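You operate a simulated robot arm through the tools that you are given. There is no shell and no other tool.

Carry out the task below with a simulated robot arm. There is one attempt and no reset: what you move stays moved.

Task
Adjust the pump chain till the sag gauge shows 25 mm, and lock it.
Fine: try the padlocked pump first, free the green knob, within 1.5 mm, knob tight, padlock left on.

It is judged by the outcome, as a careful person would: the job done as asked, and still so three seconds after it is handed in. It fails if anything else is knocked over, pushed out of place, dropped, spilled or broken.

Robot
A 6-joint arm with a two-finger gripper, fixed in place. Base frame: the origin is at the foot of the arm, x ahead of it, y to its left, z up. Readings come in cm, degrees, newtons and seconds.
With the tool pointing down near the work surface it reaches from about 12 to 90 cm from the base axis. Its first joint turns from -166.0 to 166.0 degrees. Payload 3.43 kg.
Tool frame: the origin (TCP) lies between the finger pads and is the grasp point; the fingertips stand 2 cm ahead of it; z points along the fingers, y is the line along which they close. Largest opening 19 cm; the body of the gripper starts 24.8 cm behind the TCP.
Orientation is told as [roll, pitch, yaw] about the base's x, y, z axes, in that order, counted from this pose: with the fingers straight down and closing along the base's y, the tool's x points along the base's -x, its y along +y and its z along -z.

Tools
- The arm moves only by the tool step_arm. Its argument "targets" is a list of rows, each an object of numbers (a shift or turn left out is 0, a gripper value left out holds the last): "tx", "ty", "tz": the shift along the tool's x, y, z in cm; "ax", "ay", "az": the turn, a rotation vector about the tool's x, y, z in degrees; "gripper": the gripper command, from -1 (shut) to 1 (fully open), values between in proportion. In form: [{"tx": .., "ty": .., "tz": .., "ax": .., "ay": .., "az": .., "gripper": ..}, ...]. A call has 1 to 20 rows; each row is the pose to reach, as a shift and turn from the pose commanded when the call began, along the tool's axes at that moment. A row lasts 0.2 s, in which the tool goes at most 5 cm and 8.6 degrees; a call with a longer step from one row to the next is refused whole, and so is a gripper value outside its range. Where a pose cannot be reached the arm comes as near as it can. A force on the tool above 40 N (or 10 N above the force at the start of the call, whichever is more), or a blocked arm, ends the call early, and 0.2 s more pass. The fingers move at their own pace (about 4.5 cm/s each) and stop on an object; they squeeze with about 43 N. The grip force told is the motor's: it shows also when the fingers shut on nothing. Time passes only in rows, and 0.2 s behind the last, so rows that repeat a pose let the fingers close. The reply holds the time, the measured pose of the TCP, the force on the tool along the base axes, the opening and the grip force, in the units named above and with some noise, with the torque about the TCP (base axes, N m) and any sound that the robot's microphone picked up.
- Cameras (640 x 400 px; columns grow to the right, rows downward): "scene" is fixed at [22.1, 65.07, 119.99]; the picture's right is [-0.49, -0.87, 0.00], its down [-0.12, 0.07, -0.99] and it looks along [0.86, -0.49, -0.13] (base axes); focal length 345 px, centre (320, 200). "wrist" rides on the gripper at [7, -0.8, -28.8] in the tool frame; the picture's right is [0.12, 0.99, 0.00], its down [-0.96, 0.12, -0.25] and it looks along [-0.25, 0.03, 0.97] (tool axes); focal length 261 px, centre (320, 200). There is no depth. A picture from a camera that has moved, and an enlarged one, comes with that camera's place and axes in the base frame and with its lens.
- get_image(camera): a new picture of that camera. The clock stands still meanwhile.
- move_column(by): slides the trunk up (or, below 0, down) by that many cm; the arm rides with it, the base frame stays. It gives what a move gives, with no picture.
- enlarge(camera, box): a new picture of the part [left, top, right, bottom] of that camera's present view, enlarged. The clock stands still meanwhile.
- sign_off(): hands the job in; it is judged then, once.

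Places have to be worked out from the pictures, the camera data and where the tool is seen. Open the gripper and draw the arm clear of the work before you hand the job in, unless the task says otherwise.

The tools are called after "Request:" by a JSON object that holds its "api" and its "payload". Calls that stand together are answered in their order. step_arm: Moves the arm, as the interface text tells. Its arguments: {"type":"object","properties":{"targets":{"type":"array","items":{"type":"object","properties":{"tx":{"type":"number"},"ty":{"type":"number"},"tz":{"type":"number"},"ax":{"type":"number"},"ay":{"type":"number"},"az":{"type":"number"},"gripper":{"type":"number"}}}}},"required":["targets"]} The other tools are called the same way: move_column (by) slides the trunk up or down; get_image (camera) takes a picture; enlarge (camera, box) takes an enlarged picture of a part of a camera's view; sign_off () hands the job in.

At the start:

```text
time: 0.0
ee_pos: [56.35, -16.85, 131.62]
orientation: [0.0, 0.0, 0.0]
wrist_force: [-0.9, 0.3, -0.5]
wrist_torque: [-0.01, 0.01, -0.03]
grip_width: 19.01
grasp_force: 0.1
trunk travel left (down, up): [-14.4, 9.6]
```

scene: 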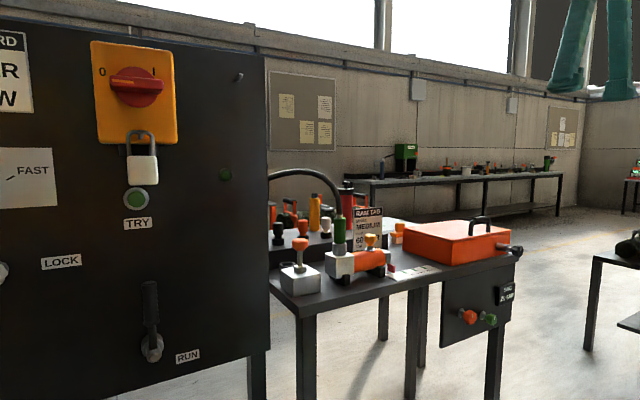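
wrist: 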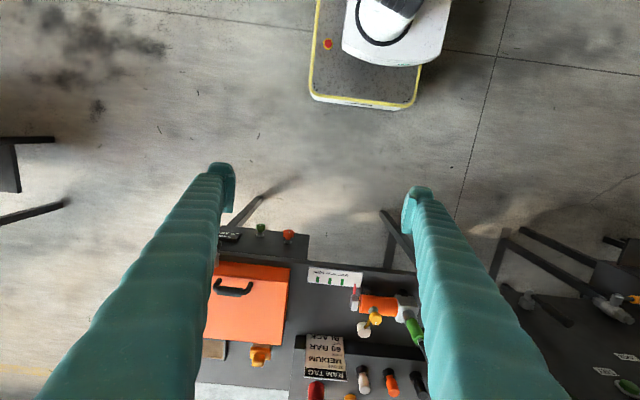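

The scene shows a panel with a padlocked isolator switch and a TRY button on the left, and a bench with several devices. I'll enlarge both to understand the equipment before moving.

Request:
{"api": "enlarge", "payload": {"camera": "scene", "box": [0, 0, 280, 400]}}

Request:
{"api": "enlarge", "payload": {"camera": "scene", "box": [260, 160, 540, 340]}}

Request:
{"api": "enlarge", "payload": {"camera": "wrist", "box": [180, 200, 440, 400]}}

Request:
{"api": "enlarge", "payload": {"camera": "wrist", "box": [440, 200, 640, 400]}}

```text
1.00 times, centred on (140, 200) of scene (not enlarged: the box is as wide or as high as the picture)
camera zoom: at [22.1, 65.07, 119.99], right [-0.49, -0.87, 0.0], down [-0.12, 0.07, -0.99], along [0.86, -0.49, -0.13], focal length 345 px, centre (500, 200)
```

zoom: 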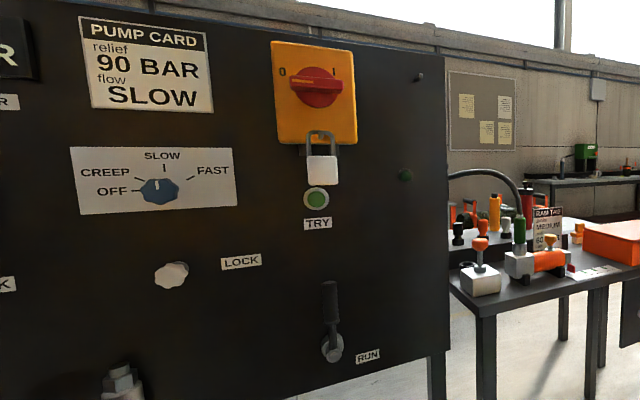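

```text
2.22 times, centred on (400, 250) of scene
camera zoom: at [22.1, 65.07, 119.99], right [-0.49, -0.87, 0.0], down [-0.12, 0.07, -0.99], along [0.86, -0.49, -0.13], focal length 768 px, centre (142, 89)
```

zoom: 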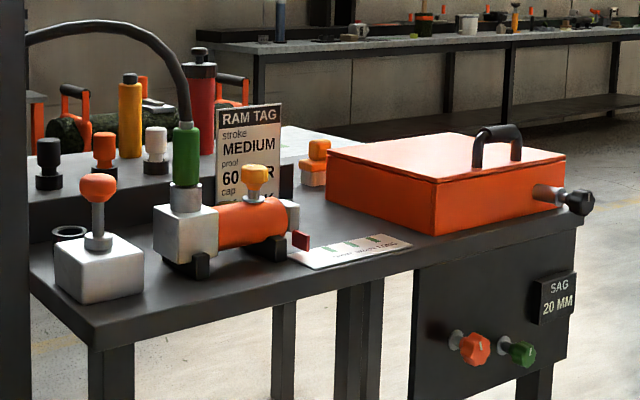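

```text
2.00 times, centred on (310, 300) of wrist
camera zoom: at [49.4, -17.79, 160.38], right [-0.12, 0.99, 0.0], down [0.96, 0.12, 0.25], along [0.25, 0.03, -0.97], focal length 521 px, centre (340, 0)
```

zoom: 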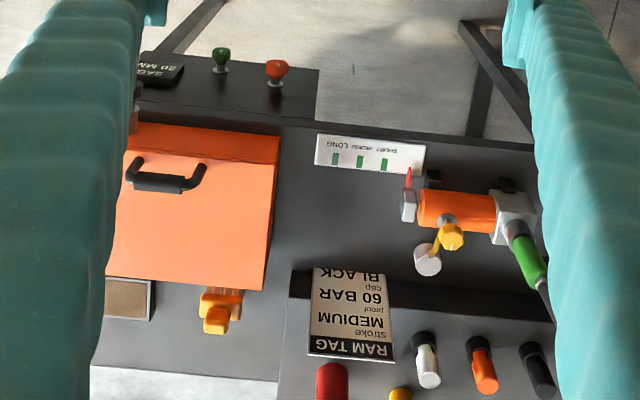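

```text
2.00 times, centred on (540, 300) of wrist
camera zoom: at [49.4, -17.79, 160.38], right [-0.12, 0.99, 0.0], down [0.96, 0.12, 0.25], along [0.25, 0.03, -0.97], focal length 521 px, centre (-120, 0)
```

zoom: 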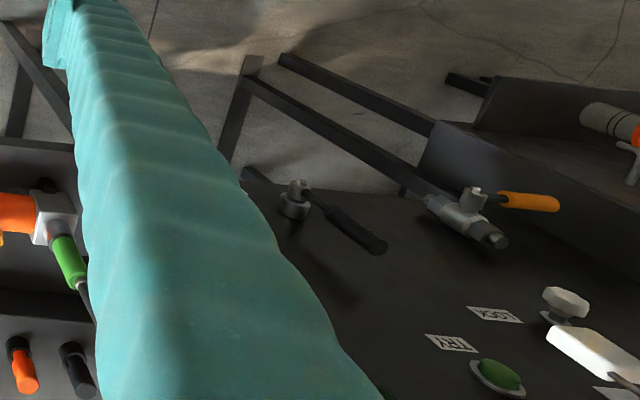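

TRY button triangulates to about (100, 63.5, 111) on a panel facing -x; orange knob about (87, -25, 69), green knob about (88, -36, 66) on the plate below the bench front, with a SAG gauge reading 20 mm. I'll first swing the tool toward the TRY button while tilting the fingers forward, halfway, and check.

Request:
{"api": "step_arm", "payload": {"targets": [{"tx": -1.2, "ty": 4, "tz": 1.3, "ay": -6, "gripper": 0}, {"tx": -2.4, "ty": 8, "tz": 2.6, "ay": -12, "gripper": -1}, {"tx": -3.6, "ty": 12, "tz": 3.9, "ay": -18}, {"tx": -4.8, "ty": 16, "tz": 5.2, "ay": -24}, {"tx": -6, "ty": 20, "tz": 6.5, "ay": -30}, {"tx": -7.2, "ty": 24, "tz": 7.8, "ay": -36}, {"tx": -8.4, "ty": 28, "tz": 9.1, "ay": -42}, {"tx": -9.6, "ty": 32, "tz": 10.4, "ay": -48}]}}

```text
time: 1.8
ee_pos: [66.13, 15.4, 121.3]
orientation: [0.0, -48.1, 0.1]
wrist_force: [-0.5, 0.6, -0.3]
wrist_torque: [0.04, -0.01, 0.02]
grip_width: 3.04
grasp_force: 0.0
trunk travel left (down, up): [-14.4, 9.6]
```

The tilt works and the arm moves freely. I continue to a fully forward pose at about (77, 50, 111), still well short of the panel.

Request:
{"api": "step_arm", "payload": {"targets": [{"tx": 0.05, "ty": 4.3, "tz": 1.87, "ay": -5.25, "gripper": -1}, {"tx": 0.1, "ty": 8.6, "tz": 3.75, "ay": -10.5}, {"tx": 0.15, "ty": 13, "tz": 5.6, "ay": -15.75}, {"tx": 0.2, "ty": 17.3, "tz": 7.5, "ay": -21}, {"tx": 0.25, "ty": 21.6, "tz": 9.4, "ay": -26.25}, {"tx": 0.3, "ty": 26, "tz": 11.2, "ay": -31.5}, {"tx": 0.33, "ty": 30.3, "tz": 13.1, "ay": -36.75}, {"tx": 0.36, "ty": 34.6, "tz": 15, "ay": -41.9}]}}

Request:
{"api": "get_image", "payload": {"camera": "scene"}}

Request:
{"api": "get_image", "payload": {"camera": "wrist"}}

```text
time: 3.6
ee_pos: [76.82, 49.78, 111.09]
orientation: [113.0, -89.9, -112.7]
wrist_force: [-0.6, -1.6, 2.1]
wrist_torque: [0.0, 0.35, 0.32]
grip_width: 0.0
grasp_force: 34.5
trunk travel left (down, up): [-14.4, 9.6]
```

```text
taken
```

scene: 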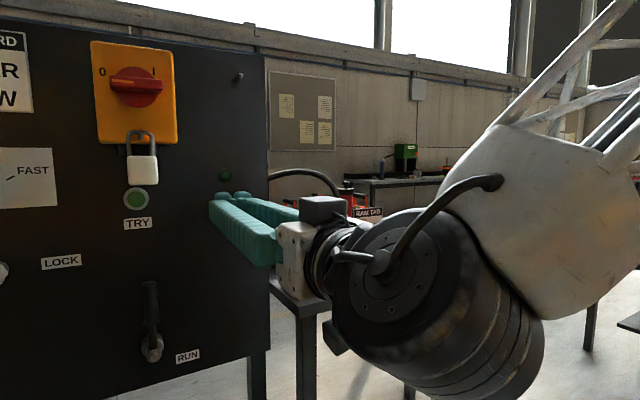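

```text
taken
camera wrist: at [48.06, 48.76, 103.93], right [0.0, 0.99, -0.12], down [-0.25, 0.11, 0.96], along [0.97, 0.03, 0.25], focal length 261 px, centre (320, 200)
```

wrist: 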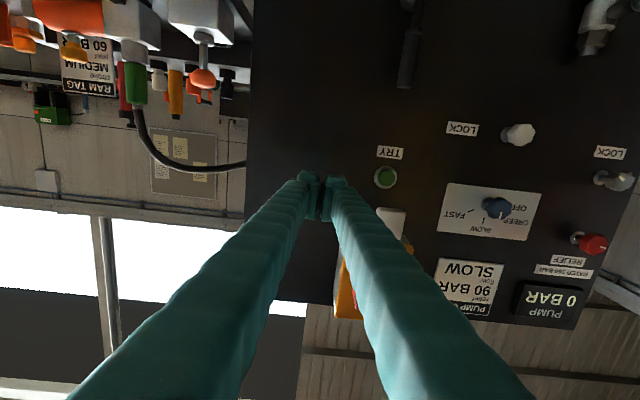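

Both cameras agree the TRY button is at about (100, 63, 111), with the padlock hanging clear above it. I line the closed fingertips up with the button, stopping about 6 cm short.

Request:
{"api": "step_arm", "payload": {"targets": [{"ty": 3.5, "tz": 2, "tx": 0.1, "gripper": -1}, {"ty": 7, "tz": 5, "tx": 0.3}, {"ty": 10.5, "tz": 8, "tx": 0.5}, {"ty": 13.3, "tz": 11, "tx": 0.6}, {"ty": 13.3, "tz": 14, "tx": 0.6}]}}

Request:
{"api": "get_image", "payload": {"camera": "scene"}}

Request:
{"api": "get_image", "payload": {"camera": "wrist"}}

```text
time: 4.8
ee_pos: [90.99, 63.09, 110.47]
orientation: [-34.5, -89.9, 34.7]
wrist_force: [-0.6, 0.0, 0.4]
wrist_torque: [-0.01, 0.06, -0.04]
grip_width: 0.0
grasp_force: 35.0
trunk travel left (down, up): [-14.4, 9.6]
```

```text
taken
```

scene: 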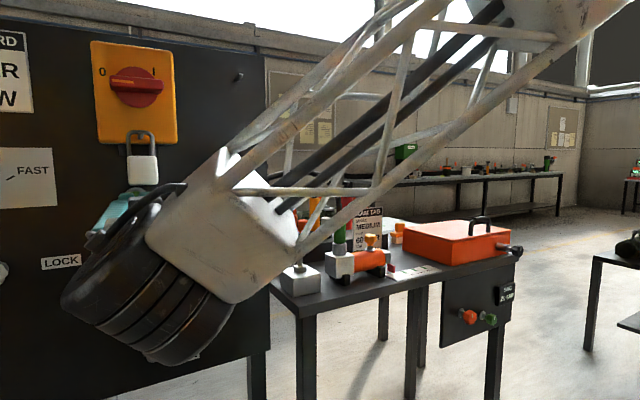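

```text
taken
camera wrist: at [62.17, 62.2, 103.29], right [0.0, 0.99, -0.12], down [-0.25, 0.12, 0.96], along [0.97, 0.03, 0.24], focal length 261 px, centre (320, 200)
```

wrist: 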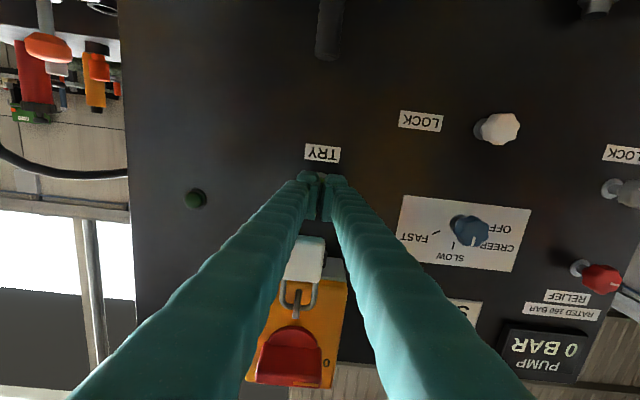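

The fingertips are now centred under the padlock and in front of the button. I press forward slowly; the move stops by itself if force gets high.

Request:
{"api": "step_arm", "payload": {"targets": [{"tz": 2, "gripper": -1}, {"tz": 4}, {"tz": 5}, {"tz": 5.4}, {"tz": 5.8}, {"tz": 6.1}, {"tz": 6.4}, {"tz": 6.7}, {"tz": 7.0}]}}

Request:
{"api": "get_image", "payload": {"camera": "wrist"}}

```text
time: 6.7
ee_pos: [97.34, 63.13, 110.26]
orientation: [-24.0, -89.9, 24.1]
wrist_force: [-40.6, 0.5, -2.5]
wrist_torque: [0.22, -0.16, -0.01]
grip_width: 0.59
grasp_force: 34.5
trunk travel left (down, up): [-14.4, 9.6]
heard: click
stopped in row 9: the force on the tool passed its limit at 44 N (the readings are from after the stop); the commanded pose is now the measured one
```

```text
taken
camera wrist: at [68.57, 62.19, 103.27], right [0.0, 0.99, -0.12], down [-0.25, 0.12, 0.96], along [0.97, 0.03, 0.24], focal length 261 px, centre (320, 200)
```

wrist: 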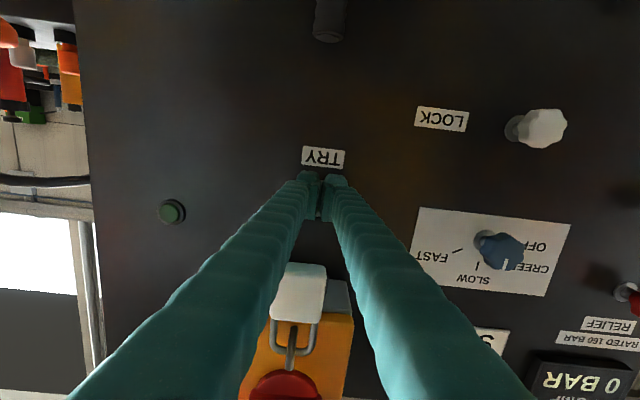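

A click was heard and the pump stays at 0 BAR with no sound of running: the try shows it dead. I back straight off from the button and check the panel.

Request:
{"api": "step_arm", "payload": {"targets": [{"tz": -2, "gripper": -1}, {"tz": -5}, {"tz": -9}, {"tz": -13}, {"tz": -17}, {"tz": -20}]}}

Request:
{"api": "get_image", "payload": {"camera": "wrist"}}

Request:
{"api": "get_image", "payload": {"camera": "scene"}}

```text
time: 8.1
ee_pos: [77.6, 63.04, 110.25]
orientation: [-13.7, -89.8, 13.7]
wrist_force: [0.9, -0.3, -0.5]
wrist_torque: [0.0, -0.03, 0.01]
grip_width: 0.0
grasp_force: 34.7
trunk travel left (down, up): [-14.4, 9.6]
```

```text
taken
camera wrist: at [48.87, 62.06, 103.25], right [0.0, 0.99, -0.12], down [-0.24, 0.12, 0.96], along [0.97, 0.03, 0.24], focal length 261 px, centre (320, 200)
```

wrist: 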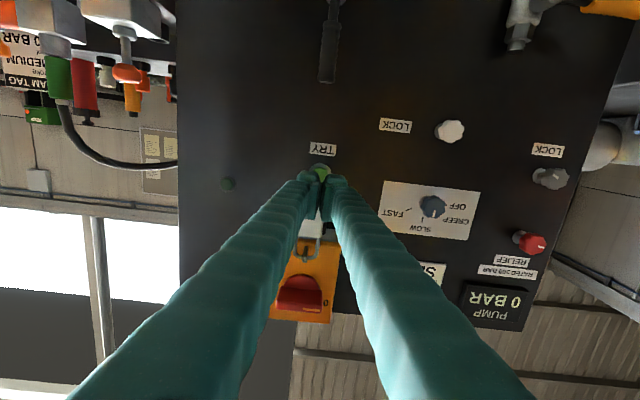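

```text
taken
```

scene: 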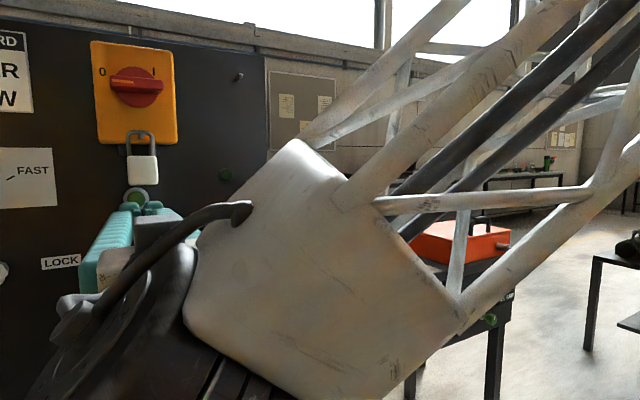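

The TRY button is released and padlock still on. Now I swing across to in front of the bench plate with the two knobs, staying well back from the bench.

Request:
{"api": "step_arm", "payload": {"targets": [{"tz": -0.78, "ty": -4.65, "tx": 0.5, "gripper": -1}, {"tz": -1.56, "ty": -9.3, "tx": 1}, {"tz": -2.34, "ty": -13.95, "tx": 1.5}, {"tz": -3.12, "ty": -18.6, "tx": 2}, {"tz": -3.9, "ty": -23.25, "tx": 3}, {"tz": -4.68, "ty": -27.9, "tx": 4}, {"tz": -5.46, "ty": -32.55, "tx": 5}, {"tz": -6.24, "ty": -37.2, "tx": 6}, {"tz": -7.02, "ty": -41.85, "tx": 7}, {"tz": -7.8, "ty": -46.5, "tx": 8}, {"tz": -8.58, "ty": -51.15, "tx": 9}, {"tz": -9.36, "ty": -55.8, "tx": 10}, {"tz": -10.14, "ty": -60.45, "tx": 11}, {"tz": -10.92, "ty": -65.1, "tx": 12}, {"tz": -11.7, "ty": -69.75, "tx": 13}, {"tz": -12.48, "ty": -74.4, "tx": 14}, {"tz": -13.26, "ty": -79.05, "tx": 15}, {"tz": -14.04, "ty": -83.7, "tx": 16}, {"tz": -14.82, "ty": -88.35, "tx": 17}, {"tz": -15.6, "ty": -93, "tx": 18}]}}

Request:
{"api": "get_image", "payload": {"camera": "wrist"}}

Request:
{"api": "get_image", "payload": {"camera": "scene"}}

```text
time: 12.3
ee_pos: [78.0, -11.8, 109.73]
orientation: [39.3, -85.2, -53.9]
wrist_force: [0.2, -0.7, 0.5]
wrist_torque: [-0.01, 0.13, 0.0]
grip_width: 0.0
grasp_force: 34.6
out of reach, approached as far as the arm can: row 8, 9, 10, 11, 12, 13, 14, 15, 16, 17, 18, 19, 20
trunk travel left (down, up): [-14.4, 9.6]
```

```text
taken
camera wrist: at [49.72, -5.17, 104.51], right [0.24, 0.97, -0.06], down [-0.16, 0.11, 0.98], along [0.96, -0.23, 0.18], focal length 261 px, centre (320, 200)
```

wrist: 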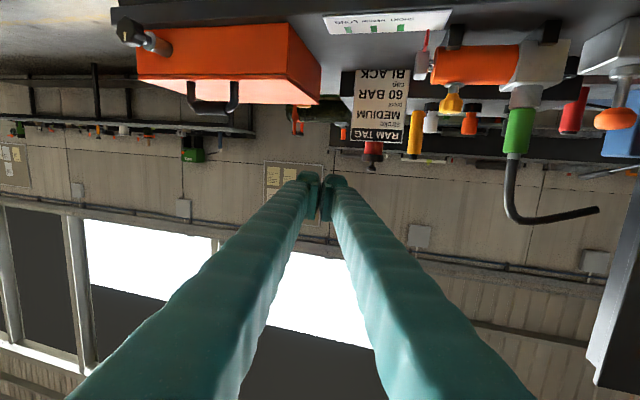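

```text
taken
```

scene: 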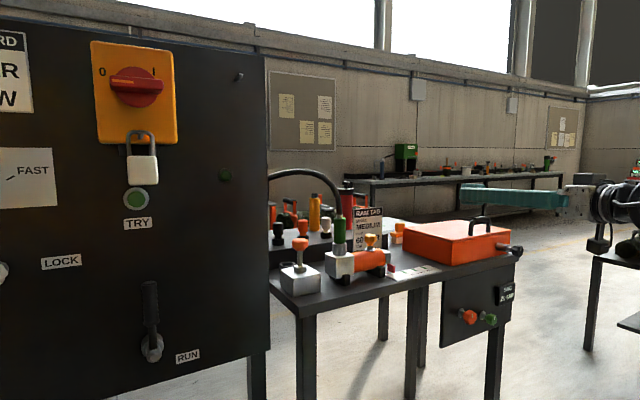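

Some poses with the wrist pulled in close were out of reach, leaving the tool at (78, -12, 110), slightly yawed. I send one hold row to see where the commanded pose stands.

Request:
{"api": "step_arm", "payload": {"targets": [{"gripper": -1}]}}

```text
time: 12.7
ee_pos: [78.22, -11.94, 109.56]
orientation: [38.9, -85.0, -53.3]
wrist_force: [-0.7, -0.3, 1.4]
wrist_torque: [0.0, -0.01, -0.01]
grip_width: 0.0
grasp_force: 34.3
trunk travel left (down, up): [-14.4, 9.6]
```

I lower the trunk by 14 cm to bring the arm's comfortable height closer to the knobs; the fingertips are at x≈80, clear of the bench front at x≈92.

Request:
{"api": "move_column", "payload": {"by": -14}}

```text
time: 14.3
ee_pos: [78.31, -11.75, 95.65]
orientation: [38.9, -85.0, -53.2]
wrist_force: [0.4, 0.3, 0.0]
wrist_torque: [0.02, -0.03, 0.01]
grip_width: 0.01
grasp_force: 34.4
trunk travel left (down, up): [-0.4, 23.6]
```

The trunk is down; TCP at (78.3, -11.8, 95.7). I straighten the tool to point along +x and slide across to in front of the knob pair.

Request:
{"api": "step_arm", "payload": {"targets": [{"tx": 0.43, "ty": -3.62, "tz": 1.39, "ax": -2.9, "ay": -0.66, "az": -0.8, "gripper": -1}, {"tx": 0.86, "ty": -7.24, "tz": 2.78, "ax": -5.8, "ay": -1.32, "az": -1.6}, {"tx": 1.3, "ty": -10.86, "tz": 4.17, "ax": -8.7, "ay": -1.98, "az": -2.4}, {"tx": 1.73, "ty": -14.5, "tz": 5.55, "ax": -11.6, "ay": -2.64, "az": -3.2}, {"tx": 2.16, "ty": -18.1, "tz": 6.94, "ax": -14.4, "ay": -3.3, "az": -4.1}]}}

Request:
{"api": "get_image", "payload": {"camera": "wrist"}}

Request:
{"api": "get_image", "payload": {"camera": "scene"}}

```text
time: 15.5
ee_pos: [81.16, -11.21, 93.94]
orientation: [40.1, -86.8, -54.3]
wrist_force: [-0.4, 1.0, 0.7]
wrist_torque: [-0.03, 0.02, 0.01]
grip_width: 0.01
grasp_force: 34.5
out of reach, approached as far as the arm can: row 1, 2, 3, 4, 5
trunk travel left (down, up): [-0.4, 23.6]
```

```text
taken
camera wrist: at [52.73, -4.7, 88.05], right [0.24, 0.97, -0.08], down [-0.18, 0.13, 0.98], along [0.95, -0.22, 0.2], focal length 261 px, centre (320, 200)
```

wrist: 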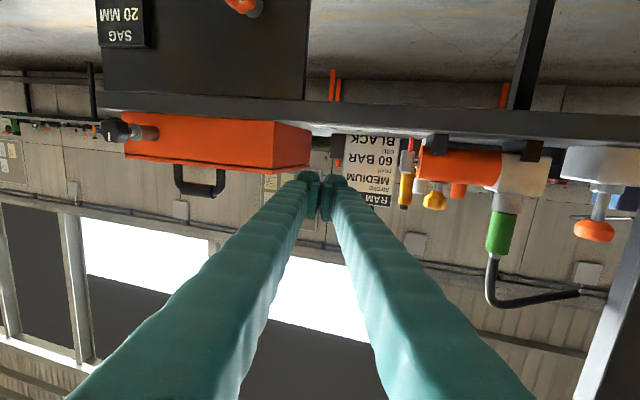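

```text
taken
```

scene: 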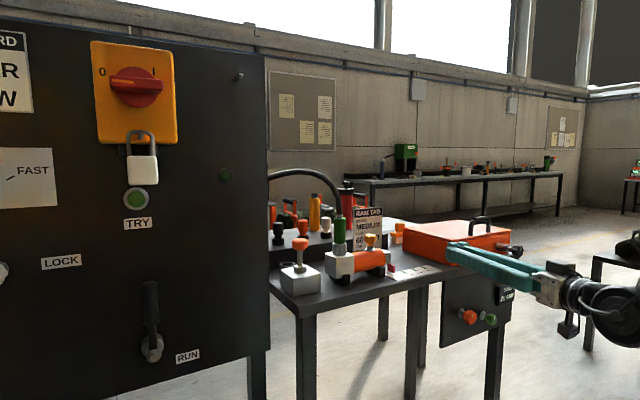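

The stuck yaw suggests a wrist-roll joint limit: the forward pose was entered from the left side. I'll lift and fold the tool back to pointing down, then re-enter the forward pose from the right side.

Request:
{"api": "step_arm", "payload": {"targets": [{"tx": -1.25, "ty": 0.66, "tz": -1.42, "ay": 7.1, "gripper": -1}, {"tx": -2.5, "ty": 1.33, "tz": -2.84, "ay": 14.2}, {"tx": -3.75, "ty": 2, "tz": -4.26, "ay": 21.3}, {"tx": -5, "ty": 2.66, "tz": -5.7, "ay": 28.4}, {"tx": -6.25, "ty": 3.3, "tz": -7.1, "ay": 35.5}, {"tx": -7.5, "ty": 4, "tz": -8.5, "ay": 42.6}, {"tx": -8.75, "ty": 4.6, "tz": -9.9, "ay": 49.7}, {"tx": -10, "ty": 5.3, "tz": -11.4, "ay": 56.8}, {"tx": -11.25, "ty": 6, "tz": -12.8, "ay": 63.9}, {"tx": -12.5, "ty": 6.6, "tz": -14.2, "ay": 71}, {"tx": -13.75, "ty": 7.3, "tz": -15.6, "ay": 78.1}, {"tx": -15, "ty": 8, "tz": -17, "ay": 85.2}]}}

```text
time: 18.1
ee_pos: [67.21, 0.14, 110.32]
orientation: [2.1, -2.3, -14.4]
wrist_force: [-1.6, 0.1, 0.6]
wrist_torque: [-0.01, -0.22, 0.04]
grip_width: 0.0
grasp_force: 34.1
out of reach, approached as far as the arm can: row 3, 4
trunk travel left (down, up): [-0.4, 23.6]
```

Tool is back pointing down at (67, 0, 110). I now move it to the right (y≈-45) with yaw straightened, before pitching forward from that side.

Request:
{"api": "step_arm", "payload": {"targets": [{"tx": -0.93, "ty": -4.41, "az": -1.44, "gripper": -1}, {"tx": -1.85, "ty": -8.82, "az": -2.88}, {"tx": -2.78, "ty": -13.23, "az": -4.32}, {"tx": -3.71, "ty": -17.64, "az": -5.76}, {"tx": -4.64, "ty": -22.05, "az": -7.2}, {"tx": -5.56, "ty": -26.46, "az": -8.64}, {"tx": -6.49, "ty": -30.87, "az": -10.1}, {"tx": -7.42, "ty": -35.28, "az": -11.5}, {"tx": -8.34, "ty": -39.69, "az": -13}, {"tx": -9.27, "ty": -44.1, "az": -14.4}]}}

```text
time: 20.3
ee_pos: [65.24, -45.16, 109.04]
orientation: [1.3, -2.8, 0.0]
wrist_force: [-0.3, 1.1, 2.0]
wrist_torque: [-0.21, -0.05, -0.01]
grip_width: 0.03
grasp_force: 34.2
trunk travel left (down, up): [-0.4, 23.6]
```

Now I pitch the tool forward from this right-hand side, moving slightly ahead and down.

Request:
{"api": "step_arm", "payload": {"targets": [{"tx": -1.03, "ty": -0.42, "tz": 0.8, "ay": -7.27, "gripper": -1}, {"tx": -2.05, "ty": -0.83, "tz": 1.6, "ay": -14.5}, {"tx": -3.08, "ty": -1.25, "tz": 2.4, "ay": -21.8}, {"tx": -4.1, "ty": -1.67, "tz": 3.2, "ay": -29.1}, {"tx": -5.1, "ty": -2.1, "tz": 4, "ay": -36.3}, {"tx": -6.15, "ty": -2.5, "tz": 4.8, "ay": -43.6}, {"tx": -7.2, "ty": -2.9, "tz": 5.6, "ay": -50.9}, {"tx": -8.2, "ty": -3.3, "tz": 6.4, "ay": -58.2}, {"tx": -9.2, "ty": -3.75, "tz": 7.2, "ay": -65.4}, {"tx": -10.25, "ty": -4.2, "tz": 8, "ay": -72.7}, {"tx": -11.3, "ty": -4.6, "tz": 8.8, "ay": -80}, {"tx": -12.3, "ty": -5, "tz": 9.6, "ay": -87.2}]}}

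Request:
{"api": "get_image", "payload": {"camera": "wrist"}}

Request:
{"api": "get_image", "payload": {"camera": "scene"}}

```text
time: 22.9
ee_pos: [78.12, -49.64, 100.08]
orientation: [94.9, -88.7, -94.8]
wrist_force: [-0.1, -0.1, 1.4]
wrist_torque: [0.01, 0.21, -0.18]
grip_width: 0.0
grasp_force: 34.3
trunk travel left (down, up): [-0.4, 23.6]
```

```text
taken
camera wrist: at [49.37, -50.57, 92.88], right [0.0, 1.0, -0.1], down [-0.25, 0.09, 0.96], along [0.97, 0.02, 0.25], focal length 261 px, centre (320, 200)
```

wrist: 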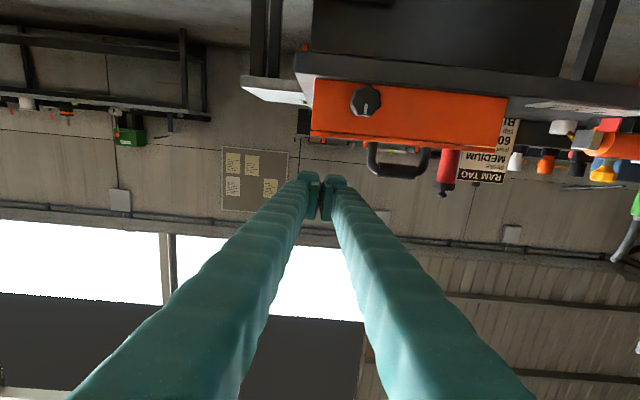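

```text
taken
```

scene: 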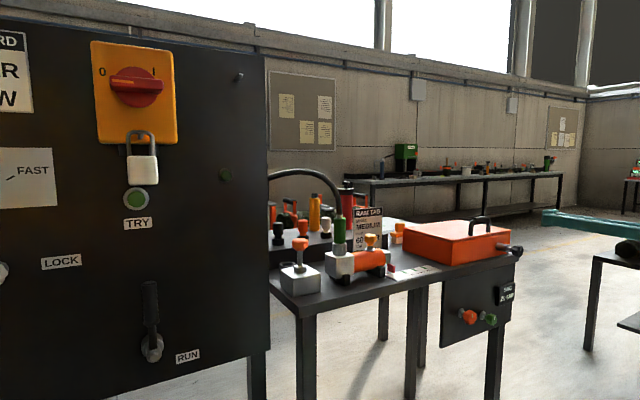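

The tool is level and straight at (78, -50, 100). Now I lower it in front of the plate toward knob height, staying at x≈77.

Request:
{"api": "step_arm", "payload": {"targets": [{"tx": 4, "ty": 1.4, "tz": -0.1, "ay": -0.2, "gripper": -1}, {"tx": 8, "ty": 2.8, "tz": -0.2, "ay": -0.4}, {"tx": 12, "ty": 4.2, "tz": -0.4, "ay": -0.6}, {"tx": 16, "ty": 5.6, "tz": -0.5, "ay": -0.8}, {"tx": 20, "ty": 7, "tz": -0.6, "ay": -1.0}, {"tx": 24, "ty": 8.4, "tz": -0.7, "ay": -1.2}, {"tx": 28, "ty": 9.8, "tz": -0.8, "ay": -1.2}, {"tx": 31, "ty": 11, "tz": -1, "ay": -1.2}]}}

Request:
{"api": "get_image", "payload": {"camera": "wrist"}}

Request:
{"api": "get_image", "payload": {"camera": "scene"}}

```text
time: 24.7
ee_pos: [78.0, -39.36, 71.55]
orientation: [99.5, -87.5, -98.9]
wrist_force: [-0.1, 0.3, 0.0]
wrist_torque: [-0.01, 0.08, -0.02]
grip_width: 0.03
grasp_force: 34.2
out of reach, approached as far as the arm can: row 7, 8
trunk travel left (down, up): [-0.4, 23.6]
```

```text
taken
camera wrist: at [49.31, -40.26, 64.16], right [-0.01, 1.0, -0.08], down [-0.26, 0.07, 0.96], along [0.97, 0.03, 0.25], focal length 261 px, centre (320, 200)
```

wrist: 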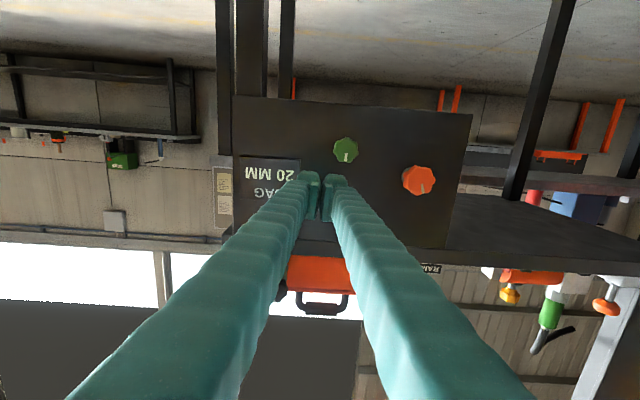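

```text
taken
```

scene: 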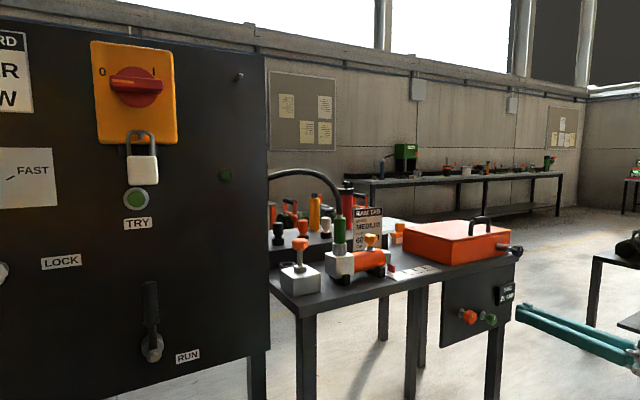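

Both knobs are now in view; I estimate green at about (87, -36, 66.3) and orange at (87, -24.8, 69.8). I enlarge to see their shape, marks and the gauge.

Request:
{"api": "enlarge", "payload": {"camera": "wrist", "box": [220, 90, 480, 250]}}

Request:
{"api": "enlarge", "payload": {"camera": "scene", "box": [430, 260, 530, 350]}}

```text
2.46 times, centred on (350, 170) of wrist
camera zoom: at [49.31, -40.26, 64.16], right [-0.01, 1.0, -0.08], down [-0.26, 0.07, 0.96], along [0.97, 0.03, 0.25], focal length 642 px, centre (246, 274)
```

zoom: 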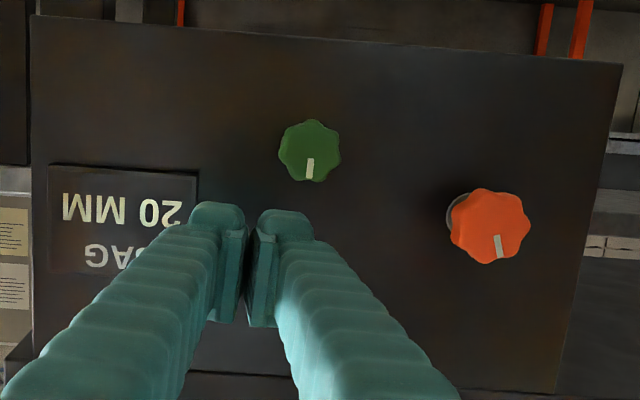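

```text
4.44 times, centred on (480, 305) of scene
camera zoom: at [22.1, 65.07, 119.99], right [-0.49, -0.87, 0.0], down [-0.12, 0.07, -0.99], along [0.86, -0.49, -0.13], focal length 1535 px, centre (-391, -267)
```

zoom: 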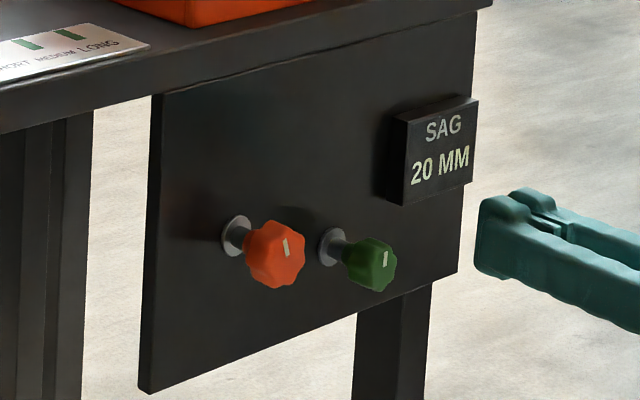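

The knobs are star-shaped (green ≈3.6 cm, orange ≈4.9 cm), axes along x, both marks pointing up; scene view gives green (87.6, -36, 66.4), orange (87.4, -24.8, 70). I open the fingers to about 6 cm and line up with the green knob, tips just short of it.

Request:
{"api": "step_arm", "payload": {"targets": [{"tx": 0, "ty": 0, "tz": 1, "gripper": -0.37}, {"tx": 1, "ty": 0.6, "tz": 2.5}, {"tx": 2, "ty": 1.2, "tz": 3.5}, {"tx": 3, "ty": 1.8, "tz": 4.2}, {"tx": 4, "ty": 2.5, "tz": 4.5}, {"tx": 5.3, "ty": 3.1, "tz": 4.5}, {"tx": 5.3, "ty": 3.1, "tz": 4.5}]}}

Request:
{"api": "enlarge", "payload": {"camera": "wrist", "box": [220, 90, 480, 250]}}

Request:
{"api": "enlarge", "payload": {"camera": "scene", "box": [430, 260, 530, 350]}}

```text
time: 26.3
ee_pos: [84.11, -37.76, 69.21]
orientation: [93.7, -87.1, -92.9]
wrist_force: [0.5, -0.1, 0.6]
wrist_torque: [0.0, 0.03, 0.01]
grip_width: 6.0
grasp_force: 0.1
out of reach, approached as far as the arm can: row 1, 2, 3, 4, 5, 6, 7
trunk travel left (down, up): [-0.4, 23.6]
```

```text
2.46 times, centred on (350, 170) of wrist
camera zoom: at [55.22, -38.69, 62.09], right [-0.01, 1.0, -0.07], down [-0.25, 0.06, 0.97], along [0.97, 0.03, 0.25], focal length 642 px, centre (246, 274)
```

zoom: 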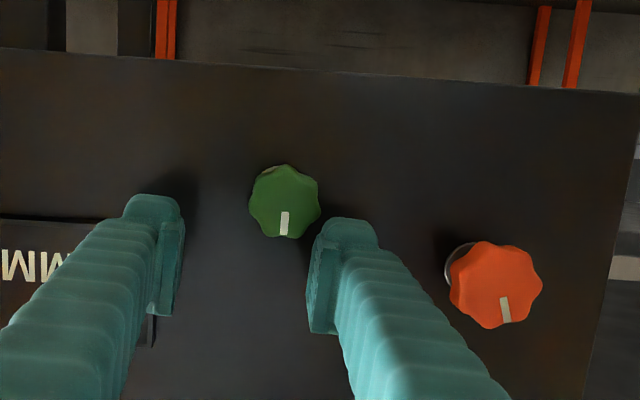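

```text
4.44 times, centred on (480, 305) of scene
camera zoom: at [22.1, 65.07, 119.99], right [-0.49, -0.87, 0.0], down [-0.12, 0.07, -0.99], along [0.86, -0.49, -0.13], focal length 1535 px, centre (-391, -267)
```

zoom: 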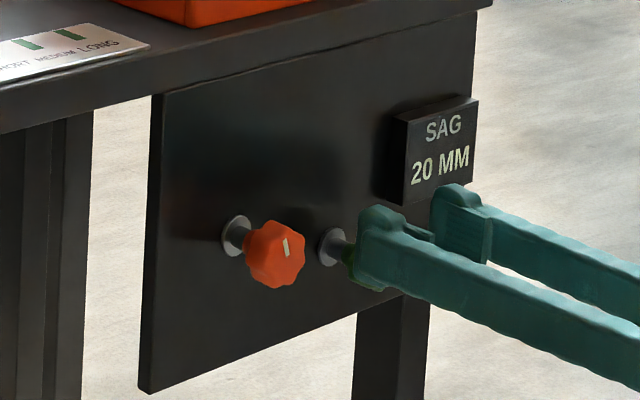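

The arm runs into a reach limit low and close in (got z 69.2 instead of 66.4). I lower the trunk the last 0.4 cm and tilt the tool about 4.5° downward so the wrist can stay higher while the tips go lower, backing off slightly first.

Request:
{"api": "step_arm", "payload": {"targets": [{"tz": -1.2, "gripper": -0.37}, {"tx": 0.7, "ty": 0.6, "tz": -1.2, "ay": 2}, {"tx": 1.4, "ty": 1.2, "tz": -1.1, "ay": 4}, {"tx": 2.1, "ty": 1.7, "tz": -1.0, "ay": 4.5}, {"tx": 2.7, "ty": 1.7, "tz": -0.9, "ay": 4.5}]}}

Request:
{"api": "move_column", "payload": {"by": -0.4}}

Request:
{"api": "enlarge", "payload": {"camera": "wrist", "box": [220, 90, 480, 250]}}

Request:
{"api": "enlarge", "payload": {"camera": "scene", "box": [430, 260, 530, 350]}}

```text
time: 27.5
ee_pos: [83.58, -36.84, 68.04]
orientation: [29.8, -85.6, -29.3]
wrist_force: [0.2, 0.1, -0.1]
wrist_torque: [0.01, 0.07, 0.02]
grip_width: 5.99
grasp_force: 0.1
out of reach, approached as far as the arm can: row 1, 2, 3, 4, 5
trunk travel left (down, up): [-0.4, 23.6]
```

```text
time: 28.1
ee_pos: [83.54, -36.71, 67.63]
orientation: [29.9, -85.6, -29.4]
wrist_force: [0.1, 0.5, 0.0]
wrist_torque: [0.0, 0.0, 0.0]
grip_width: 5.97
grasp_force: 0.0
trunk travel left (down, up): [0.0, 24.0]
```

```text
2.46 times, centred on (350, 170) of wrist
camera zoom: at [54.45, -37.71, 62.43], right [-0.02, 1.0, -0.08], down [-0.18, 0.08, 0.98], along [0.98, 0.03, 0.18], focal length 642 px, centre (246, 274)
```

zoom: 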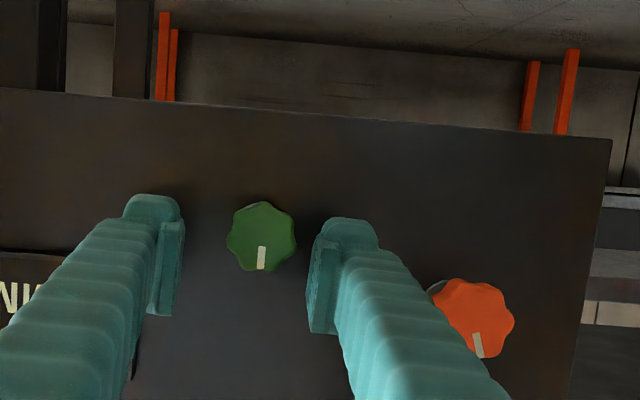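

```text
4.44 times, centred on (480, 305) of scene
camera zoom: at [22.1, 65.07, 119.99], right [-0.49, -0.87, 0.0], down [-0.12, 0.07, -0.99], along [0.86, -0.49, -0.13], focal length 1535 px, centre (-391, -267)
```

zoom: 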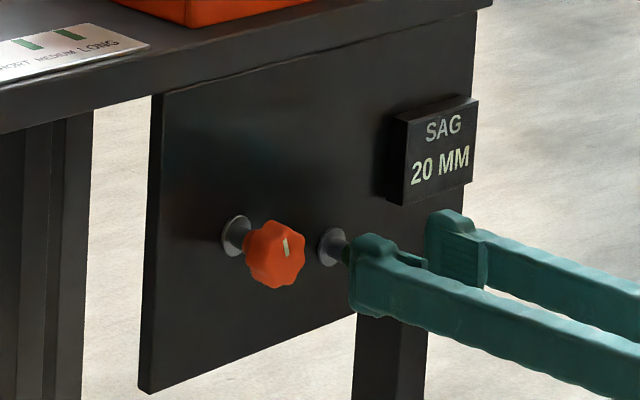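

The knob now sits between the fingers, about 0.9 cm right of and 0.5 cm below the tool axis. I centre on it and move forward so the pads surround the green knob.

Request:
{"api": "step_arm", "payload": {"targets": [{"tx": 0.3, "ty": 0.45, "gripper": -0.37}, {"tx": 0.59, "ty": 0.85, "tz": 0.4}, {"tx": 0.59, "ty": 0.85, "tz": 1.4}, {"tx": 0.59, "ty": 0.85, "tz": 2.4}, {"tx": 0.59, "ty": 0.85, "tz": 3.2}, {"tx": 0.59, "ty": 0.85, "tz": 3.8}]}}

Request:
{"api": "enlarge", "payload": {"camera": "wrist", "box": [220, 90, 480, 250]}}

Request:
{"api": "enlarge", "payload": {"camera": "scene", "box": [430, 260, 530, 350]}}

```text
time: 29.5
ee_pos: [87.28, -35.76, 66.74]
orientation: [29.9, -85.6, -29.4]
wrist_force: [-0.2, 0.4, -0.8]
wrist_torque: [0.01, 0.01, -0.03]
grip_width: 5.97
grasp_force: 0.0
trunk travel left (down, up): [0.0, 24.0]
```

```text
2.46 times, centred on (350, 170) of wrist
camera zoom: at [58.2, -36.8, 61.63], right [-0.02, 1.0, -0.08], down [-0.18, 0.08, 0.98], along [0.98, 0.03, 0.18], focal length 642 px, centre (246, 274)
```

zoom: 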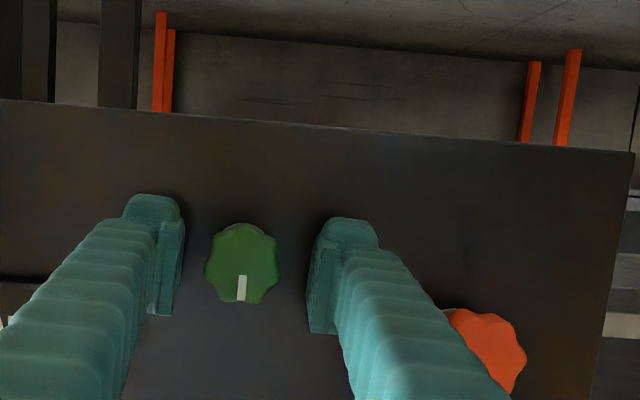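

```text
4.44 times, centred on (480, 305) of scene
camera zoom: at [22.1, 65.07, 119.99], right [-0.49, -0.87, 0.0], down [-0.12, 0.07, -0.99], along [0.86, -0.49, -0.13], focal length 1535 px, centre (-391, -267)
```

zoom: 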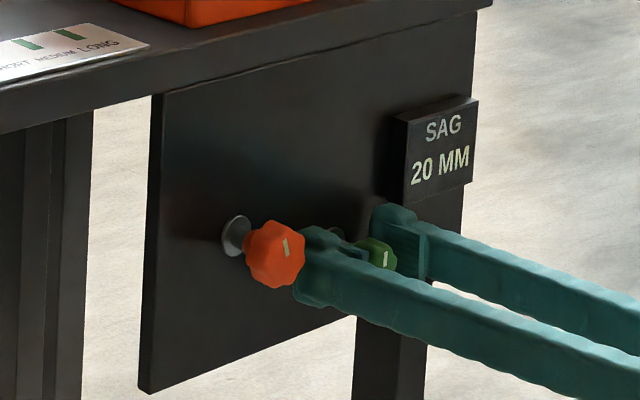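

The green knob is centred between the pads. I close on it.

Request:
{"api": "step_arm", "payload": {"targets": [{"gripper": -1}, {"gripper": -1}, {"gripper": -1}, {"gripper": -1}]}}

Request:
{"api": "enlarge", "payload": {"camera": "wrist", "box": [220, 90, 480, 250]}}

```text
time: 30.5
ee_pos: [87.35, -35.92, 66.74]
orientation: [30.0, -85.7, -29.5]
wrist_force: [24.9, -16.8, 0.0]
wrist_torque: [-0.03, -0.13, 0.07]
grip_width: 3.07
grasp_force: 44.6
trunk travel left (down, up): [0.0, 24.0]
```

```text
2.46 times, centred on (350, 170) of wrist
camera zoom: at [58.25, -36.91, 61.62], right [-0.01, 1.0, -0.08], down [-0.18, 0.08, 0.98], along [0.98, 0.03, 0.18], focal length 642 px, centre (246, 274)
```

zoom: 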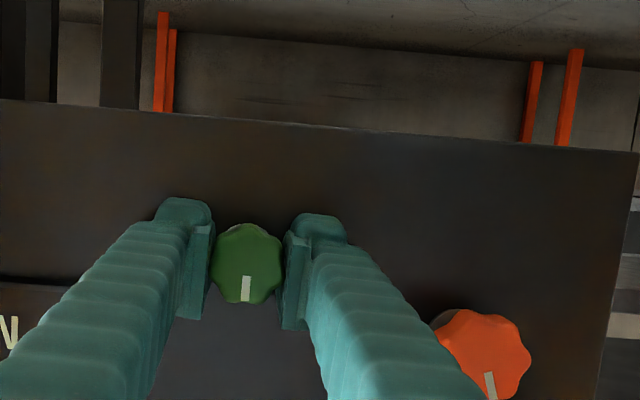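

Grip is on the knob (3.07 cm). The side force suggests the knob is ~0.15 cm to the right-hand (−y) side, so I ease the tool that way and then turn counter-clockwise (loosen) 40°.

Request:
{"api": "step_arm", "payload": {"targets": [{"ty": -0.13, "tz": 0.15, "gripper": -1}, {"ty": -0.13, "tz": 0.15, "az": -6}, {"ty": -0.13, "tz": 0.15, "az": -12}, {"ty": -0.13, "tz": 0.15, "az": -18}, {"ty": -0.13, "tz": 0.15, "az": -24}, {"ty": -0.13, "tz": 0.15, "az": -30}, {"ty": -0.13, "tz": 0.15, "az": -36}, {"ty": -0.13, "tz": 0.15, "az": -42}]}}

Request:
{"api": "enlarge", "payload": {"camera": "wrist", "box": [220, 90, 480, 250]}}

Request:
{"api": "enlarge", "payload": {"camera": "scene", "box": [430, 260, 530, 350]}}

```text
time: 31.0
ee_pos: [87.52, -35.95, 67.0]
orientation: [10.7, -85.1, -9.5]
wrist_force: [-5.9, -2.1, -2.3]
wrist_torque: [-0.04, -0.39, -0.65]
grip_width: 3.09
grasp_force: 45.0
out of reach, approached as far as the arm can: row 2
trunk travel left (down, up): [0.0, 24.0]
stopped in row 2: the force on the tool passed its limit at 52 N (the readings are from after the stop); the commanded pose is now the measured one
```

```text
2.46 times, centred on (350, 170) of wrist
camera zoom: at [58.33, -37.42, 62.26], right [-0.03, 0.99, -0.1], down [-0.17, 0.1, 0.98], along [0.99, 0.05, 0.16], focal length 642 px, centre (246, 274)
```

zoom: 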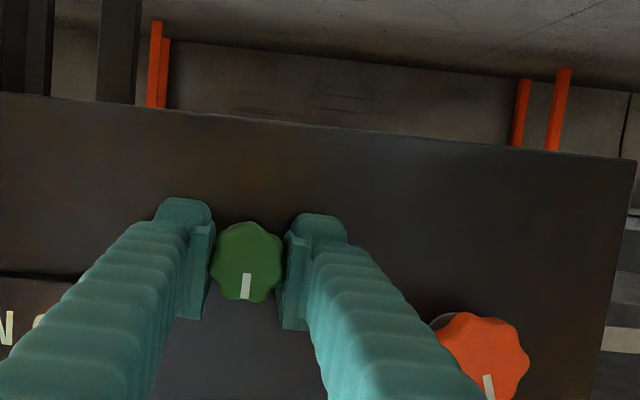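

```text
4.44 times, centred on (480, 305) of scene
camera zoom: at [22.1, 65.07, 119.99], right [-0.49, -0.87, 0.0], down [-0.12, 0.07, -0.99], along [0.86, -0.49, -0.13], focal length 1535 px, centre (-391, -267)
```

zoom: 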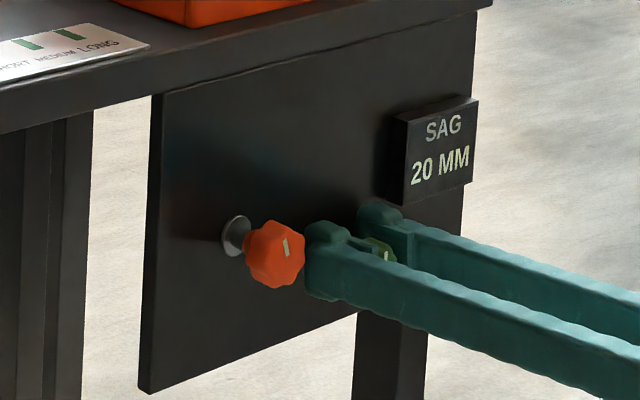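

The negative-roll direction is "out of reach": the wrist roll joint sits at its limit here, and that also explains the earlier reach trouble. I'll release, back off 5 cm and roll the tool by +170° so there is a full half-turn available for loosening.

Request:
{"api": "step_arm", "payload": {"targets": [{"gripper": -0.37}, {"gripper": -0.37}, {"gripper": -0.37}, {"tz": -1, "az": 2}, {"tz": -2.5, "az": 5}, {"tz": -4, "az": 8}, {"tz": -5.5, "az": 12}, {"tz": -5.5, "az": 20}, {"tz": -5.5, "az": 28}, {"tz": -5.5, "az": 36}, {"tz": -5.5, "az": 44}, {"tz": -5.5, "az": 52}, {"tz": -5.5, "az": 60}, {"tz": -5.5, "az": 68}, {"tz": -5.5, "az": 76}, {"tz": -5.5, "az": 84}, {"tz": -5.5, "az": 90}]}}

Request:
{"api": "get_image", "payload": {"camera": "wrist"}}

Request:
{"api": "enlarge", "payload": {"camera": "scene", "box": [430, 260, 530, 350]}}

```text
time: 34.6
ee_pos: [82.04, -36.06, 67.42]
orientation: [85.2, 1.0, -88.9]
wrist_force: [0.1, -0.2, 0.5]
wrist_torque: [-0.01, 0.03, 0.0]
grip_width: 5.99
grasp_force: 0.1
trunk travel left (down, up): [0.0, 24.0]
```

```text
taken
camera wrist: at [53.26, -29.75, 69.05], right [0.08, 0.1, 0.99], down [-0.22, -0.97, 0.12], along [0.97, -0.23, -0.06], focal length 261 px, centre (320, 200)
```

wrist: 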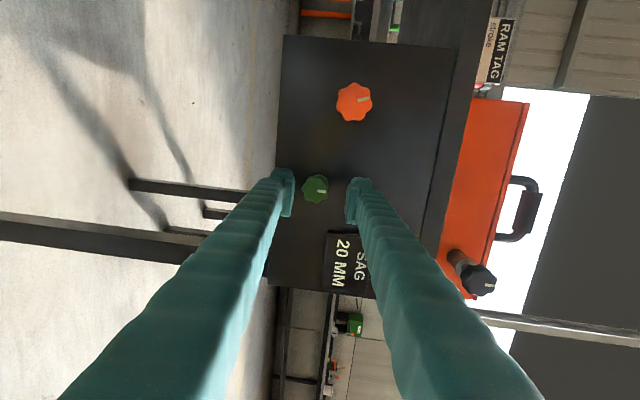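

```text
4.44 times, centred on (480, 305) of scene
camera zoom: at [22.1, 65.07, 119.99], right [-0.49, -0.87, 0.0], down [-0.12, 0.07, -0.99], along [0.86, -0.49, -0.13], focal length 1535 px, centre (-391, -267)
```

zoom: 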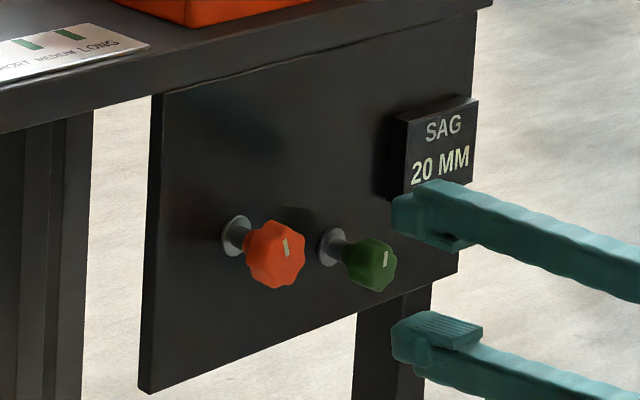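

Rolling freed the wrist and the green knob is undisturbed (mark still up). I level the tool exactly along x, and then roll another 80°.

Request:
{"api": "step_arm", "payload": {"targets": [{"tx": 0.05, "ty": -0.35, "ax": -2.4, "ay": -0.55, "gripper": -0.37}, {"tx": 0.14, "ty": -0.7, "ax": -4.8, "ay": -1.1}]}}

Request:
{"api": "step_arm", "payload": {"targets": [{"az": 8}, {"az": 16}, {"az": 24}, {"az": 32}, {"az": 40}, {"az": 48}, {"az": 56}, {"az": 64}, {"az": 72}, {"az": 80}]}}

Request:
{"api": "get_image", "payload": {"camera": "wrist"}}

```text
time: 35.2
ee_pos: [82.11, -35.84, 66.71]
orientation: [89.9, 0.7, -90.0]
wrist_force: [-0.5, -0.1, 1.1]
wrist_torque: [0.04, 0.1, -0.03]
grip_width: 6.01
grasp_force: 0.1
trunk travel left (down, up): [0.0, 24.0]
```

```text
time: 37.4
ee_pos: [82.16, -36.0, 66.77]
orientation: [89.9, 80.9, -90.0]
wrist_force: [0.6, 0.7, -0.4]
wrist_torque: [0.01, -0.02, 0.02]
grip_width: 5.96
grasp_force: 0.0
trunk travel left (down, up): [0.0, 24.0]
```

```text
taken
camera wrist: at [53.33, -34.11, 73.48], right [0.0, -0.96, 0.27], down [-0.25, -0.27, -0.93], along [0.97, -0.07, -0.24], focal length 261 px, centre (320, 200)
```

wrist: 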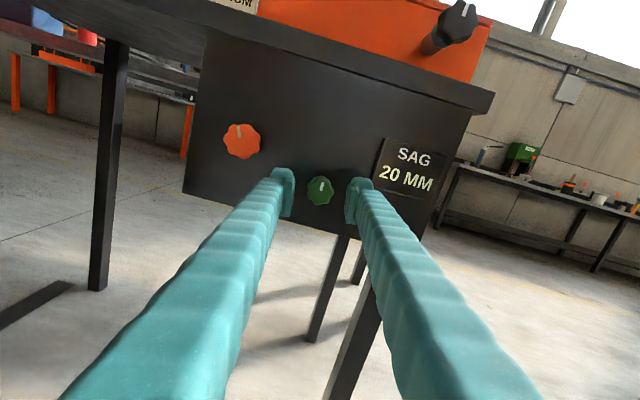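

The view is now upright with both the gauge and knobs visible. I enlarge to check the centring on the green knob before moving in.

Request:
{"api": "enlarge", "payload": {"camera": "wrist", "box": [270, 150, 370, 230]}}

```text
5.00 times, centred on (320, 190) of wrist
camera zoom: at [53.33, -34.11, 73.48], right [0.0, -0.96, 0.27], down [-0.25, -0.27, -0.93], along [0.97, -0.07, -0.24], focal length 1303 px, centre (320, 250)
```

zoom: 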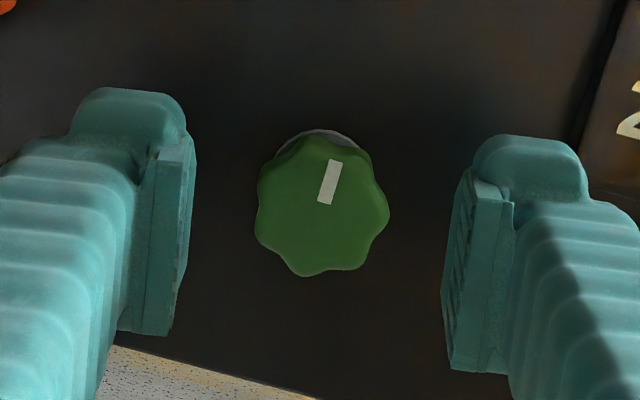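

Centred to within 3 mm; I correct by (-0.26, +0.13) cm, move in 5.2 cm and close on the green knob.

Request:
{"api": "step_arm", "payload": {"targets": [{"tx": -0.26, "ty": 0.13, "tz": 0.5, "gripper": -0.37}, {"tx": -0.26, "ty": 0.13, "tz": 2}, {"tx": -0.26, "ty": 0.13, "tz": 3.5}, {"tx": -0.26, "ty": 0.13, "tz": 4.6}, {"tx": -0.26, "ty": 0.13, "tz": 5.2}, {"tx": -0.26, "ty": 0.13, "tz": 5.2, "gripper": -1}, {"tx": -0.26, "ty": 0.13, "tz": 5.2}, {"tx": -0.26, "ty": 0.13, "tz": 5.2}, {"tx": -0.26, "ty": 0.13, "tz": 5.2}]}}

Request:
{"api": "enlarge", "payload": {"camera": "wrist", "box": [270, 150, 370, 230]}}

```text
time: 39.4
ee_pos: [87.36, -35.92, 66.44]
orientation: [90.0, 80.7, -90.0]
wrist_force: [32.7, 7.4, 0.5]
wrist_torque: [0.0, -0.03, -0.16]
grip_width: 3.05
grasp_force: 44.5
trunk travel left (down, up): [0.0, 24.0]
```

```text
5.00 times, centred on (320, 190) of wrist
camera zoom: at [58.58, -34.2, 73.24], right [0.0, -0.96, 0.28], down [-0.25, -0.27, -0.93], along [0.97, -0.07, -0.24], focal length 1303 px, centre (320, 250)
```

zoom: 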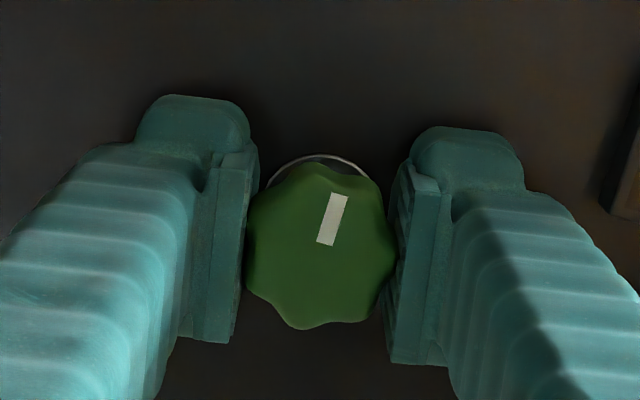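

Good grip. I relieve the forward pull by 0.25 cm and begin turning counter-clockwise (az negative) in small steps.

Request:
{"api": "step_arm", "payload": {"targets": [{"ty": -0.06, "tz": 0.25, "gripper": -1}, {"ty": -0.06, "tz": 0.25, "az": -4}, {"ty": -0.06, "tz": 0.25, "az": -8}, {"ty": -0.06, "tz": 0.25, "az": -12}, {"ty": -0.06, "tz": 0.25, "az": -16}, {"ty": -0.06, "tz": 0.25, "az": -20}, {"ty": -0.06, "tz": 0.25, "az": -24}, {"ty": -0.06, "tz": 0.25, "az": -28}, {"ty": -0.06, "tz": 0.25, "az": -32}, {"ty": -0.06, "tz": 0.25, "az": -36}]}}

Request:
{"api": "enlarge", "payload": {"camera": "wrist", "box": [270, 150, 370, 230]}}

Request:
{"api": "enlarge", "payload": {"camera": "scene", "box": [430, 260, 530, 350]}}

```text
time: 41.6
ee_pos: [87.61, -36.12, 66.51]
orientation: [89.9, 44.7, -89.9]
wrist_force: [1.4, 14.2, -4.9]
wrist_torque: [0.93, -0.11, -0.16]
grip_width: 3.06
grasp_force: 44.7
trunk travel left (down, up): [0.0, 24.0]
```

```text
5.00 times, centred on (320, 190) of wrist
camera zoom: at [58.77, -30.56, 70.78], right [0.0, -0.61, 0.79], down [-0.25, -0.76, -0.6], along [0.97, -0.19, -0.15], focal length 1303 px, centre (320, 250)
```

zoom: 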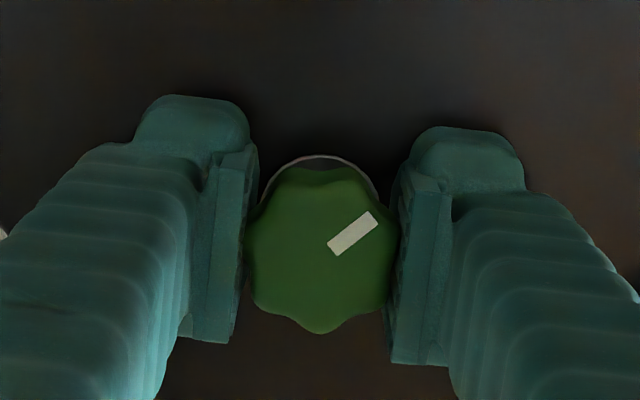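

```text
4.44 times, centred on (480, 305) of scene
camera zoom: at [22.1, 65.07, 119.99], right [-0.49, -0.87, 0.0], down [-0.12, 0.07, -0.99], along [0.86, -0.49, -0.13], focal length 1535 px, centre (-391, -267)
```

zoom: 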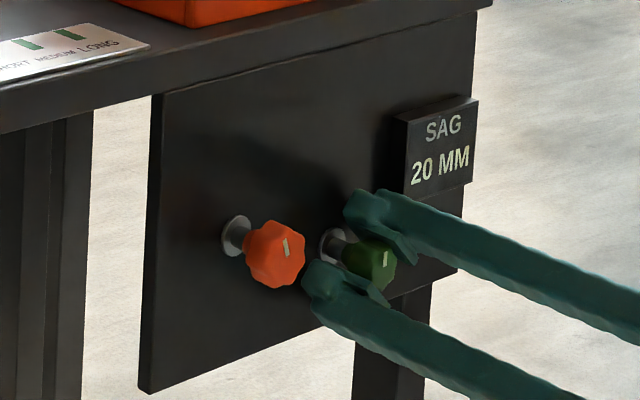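

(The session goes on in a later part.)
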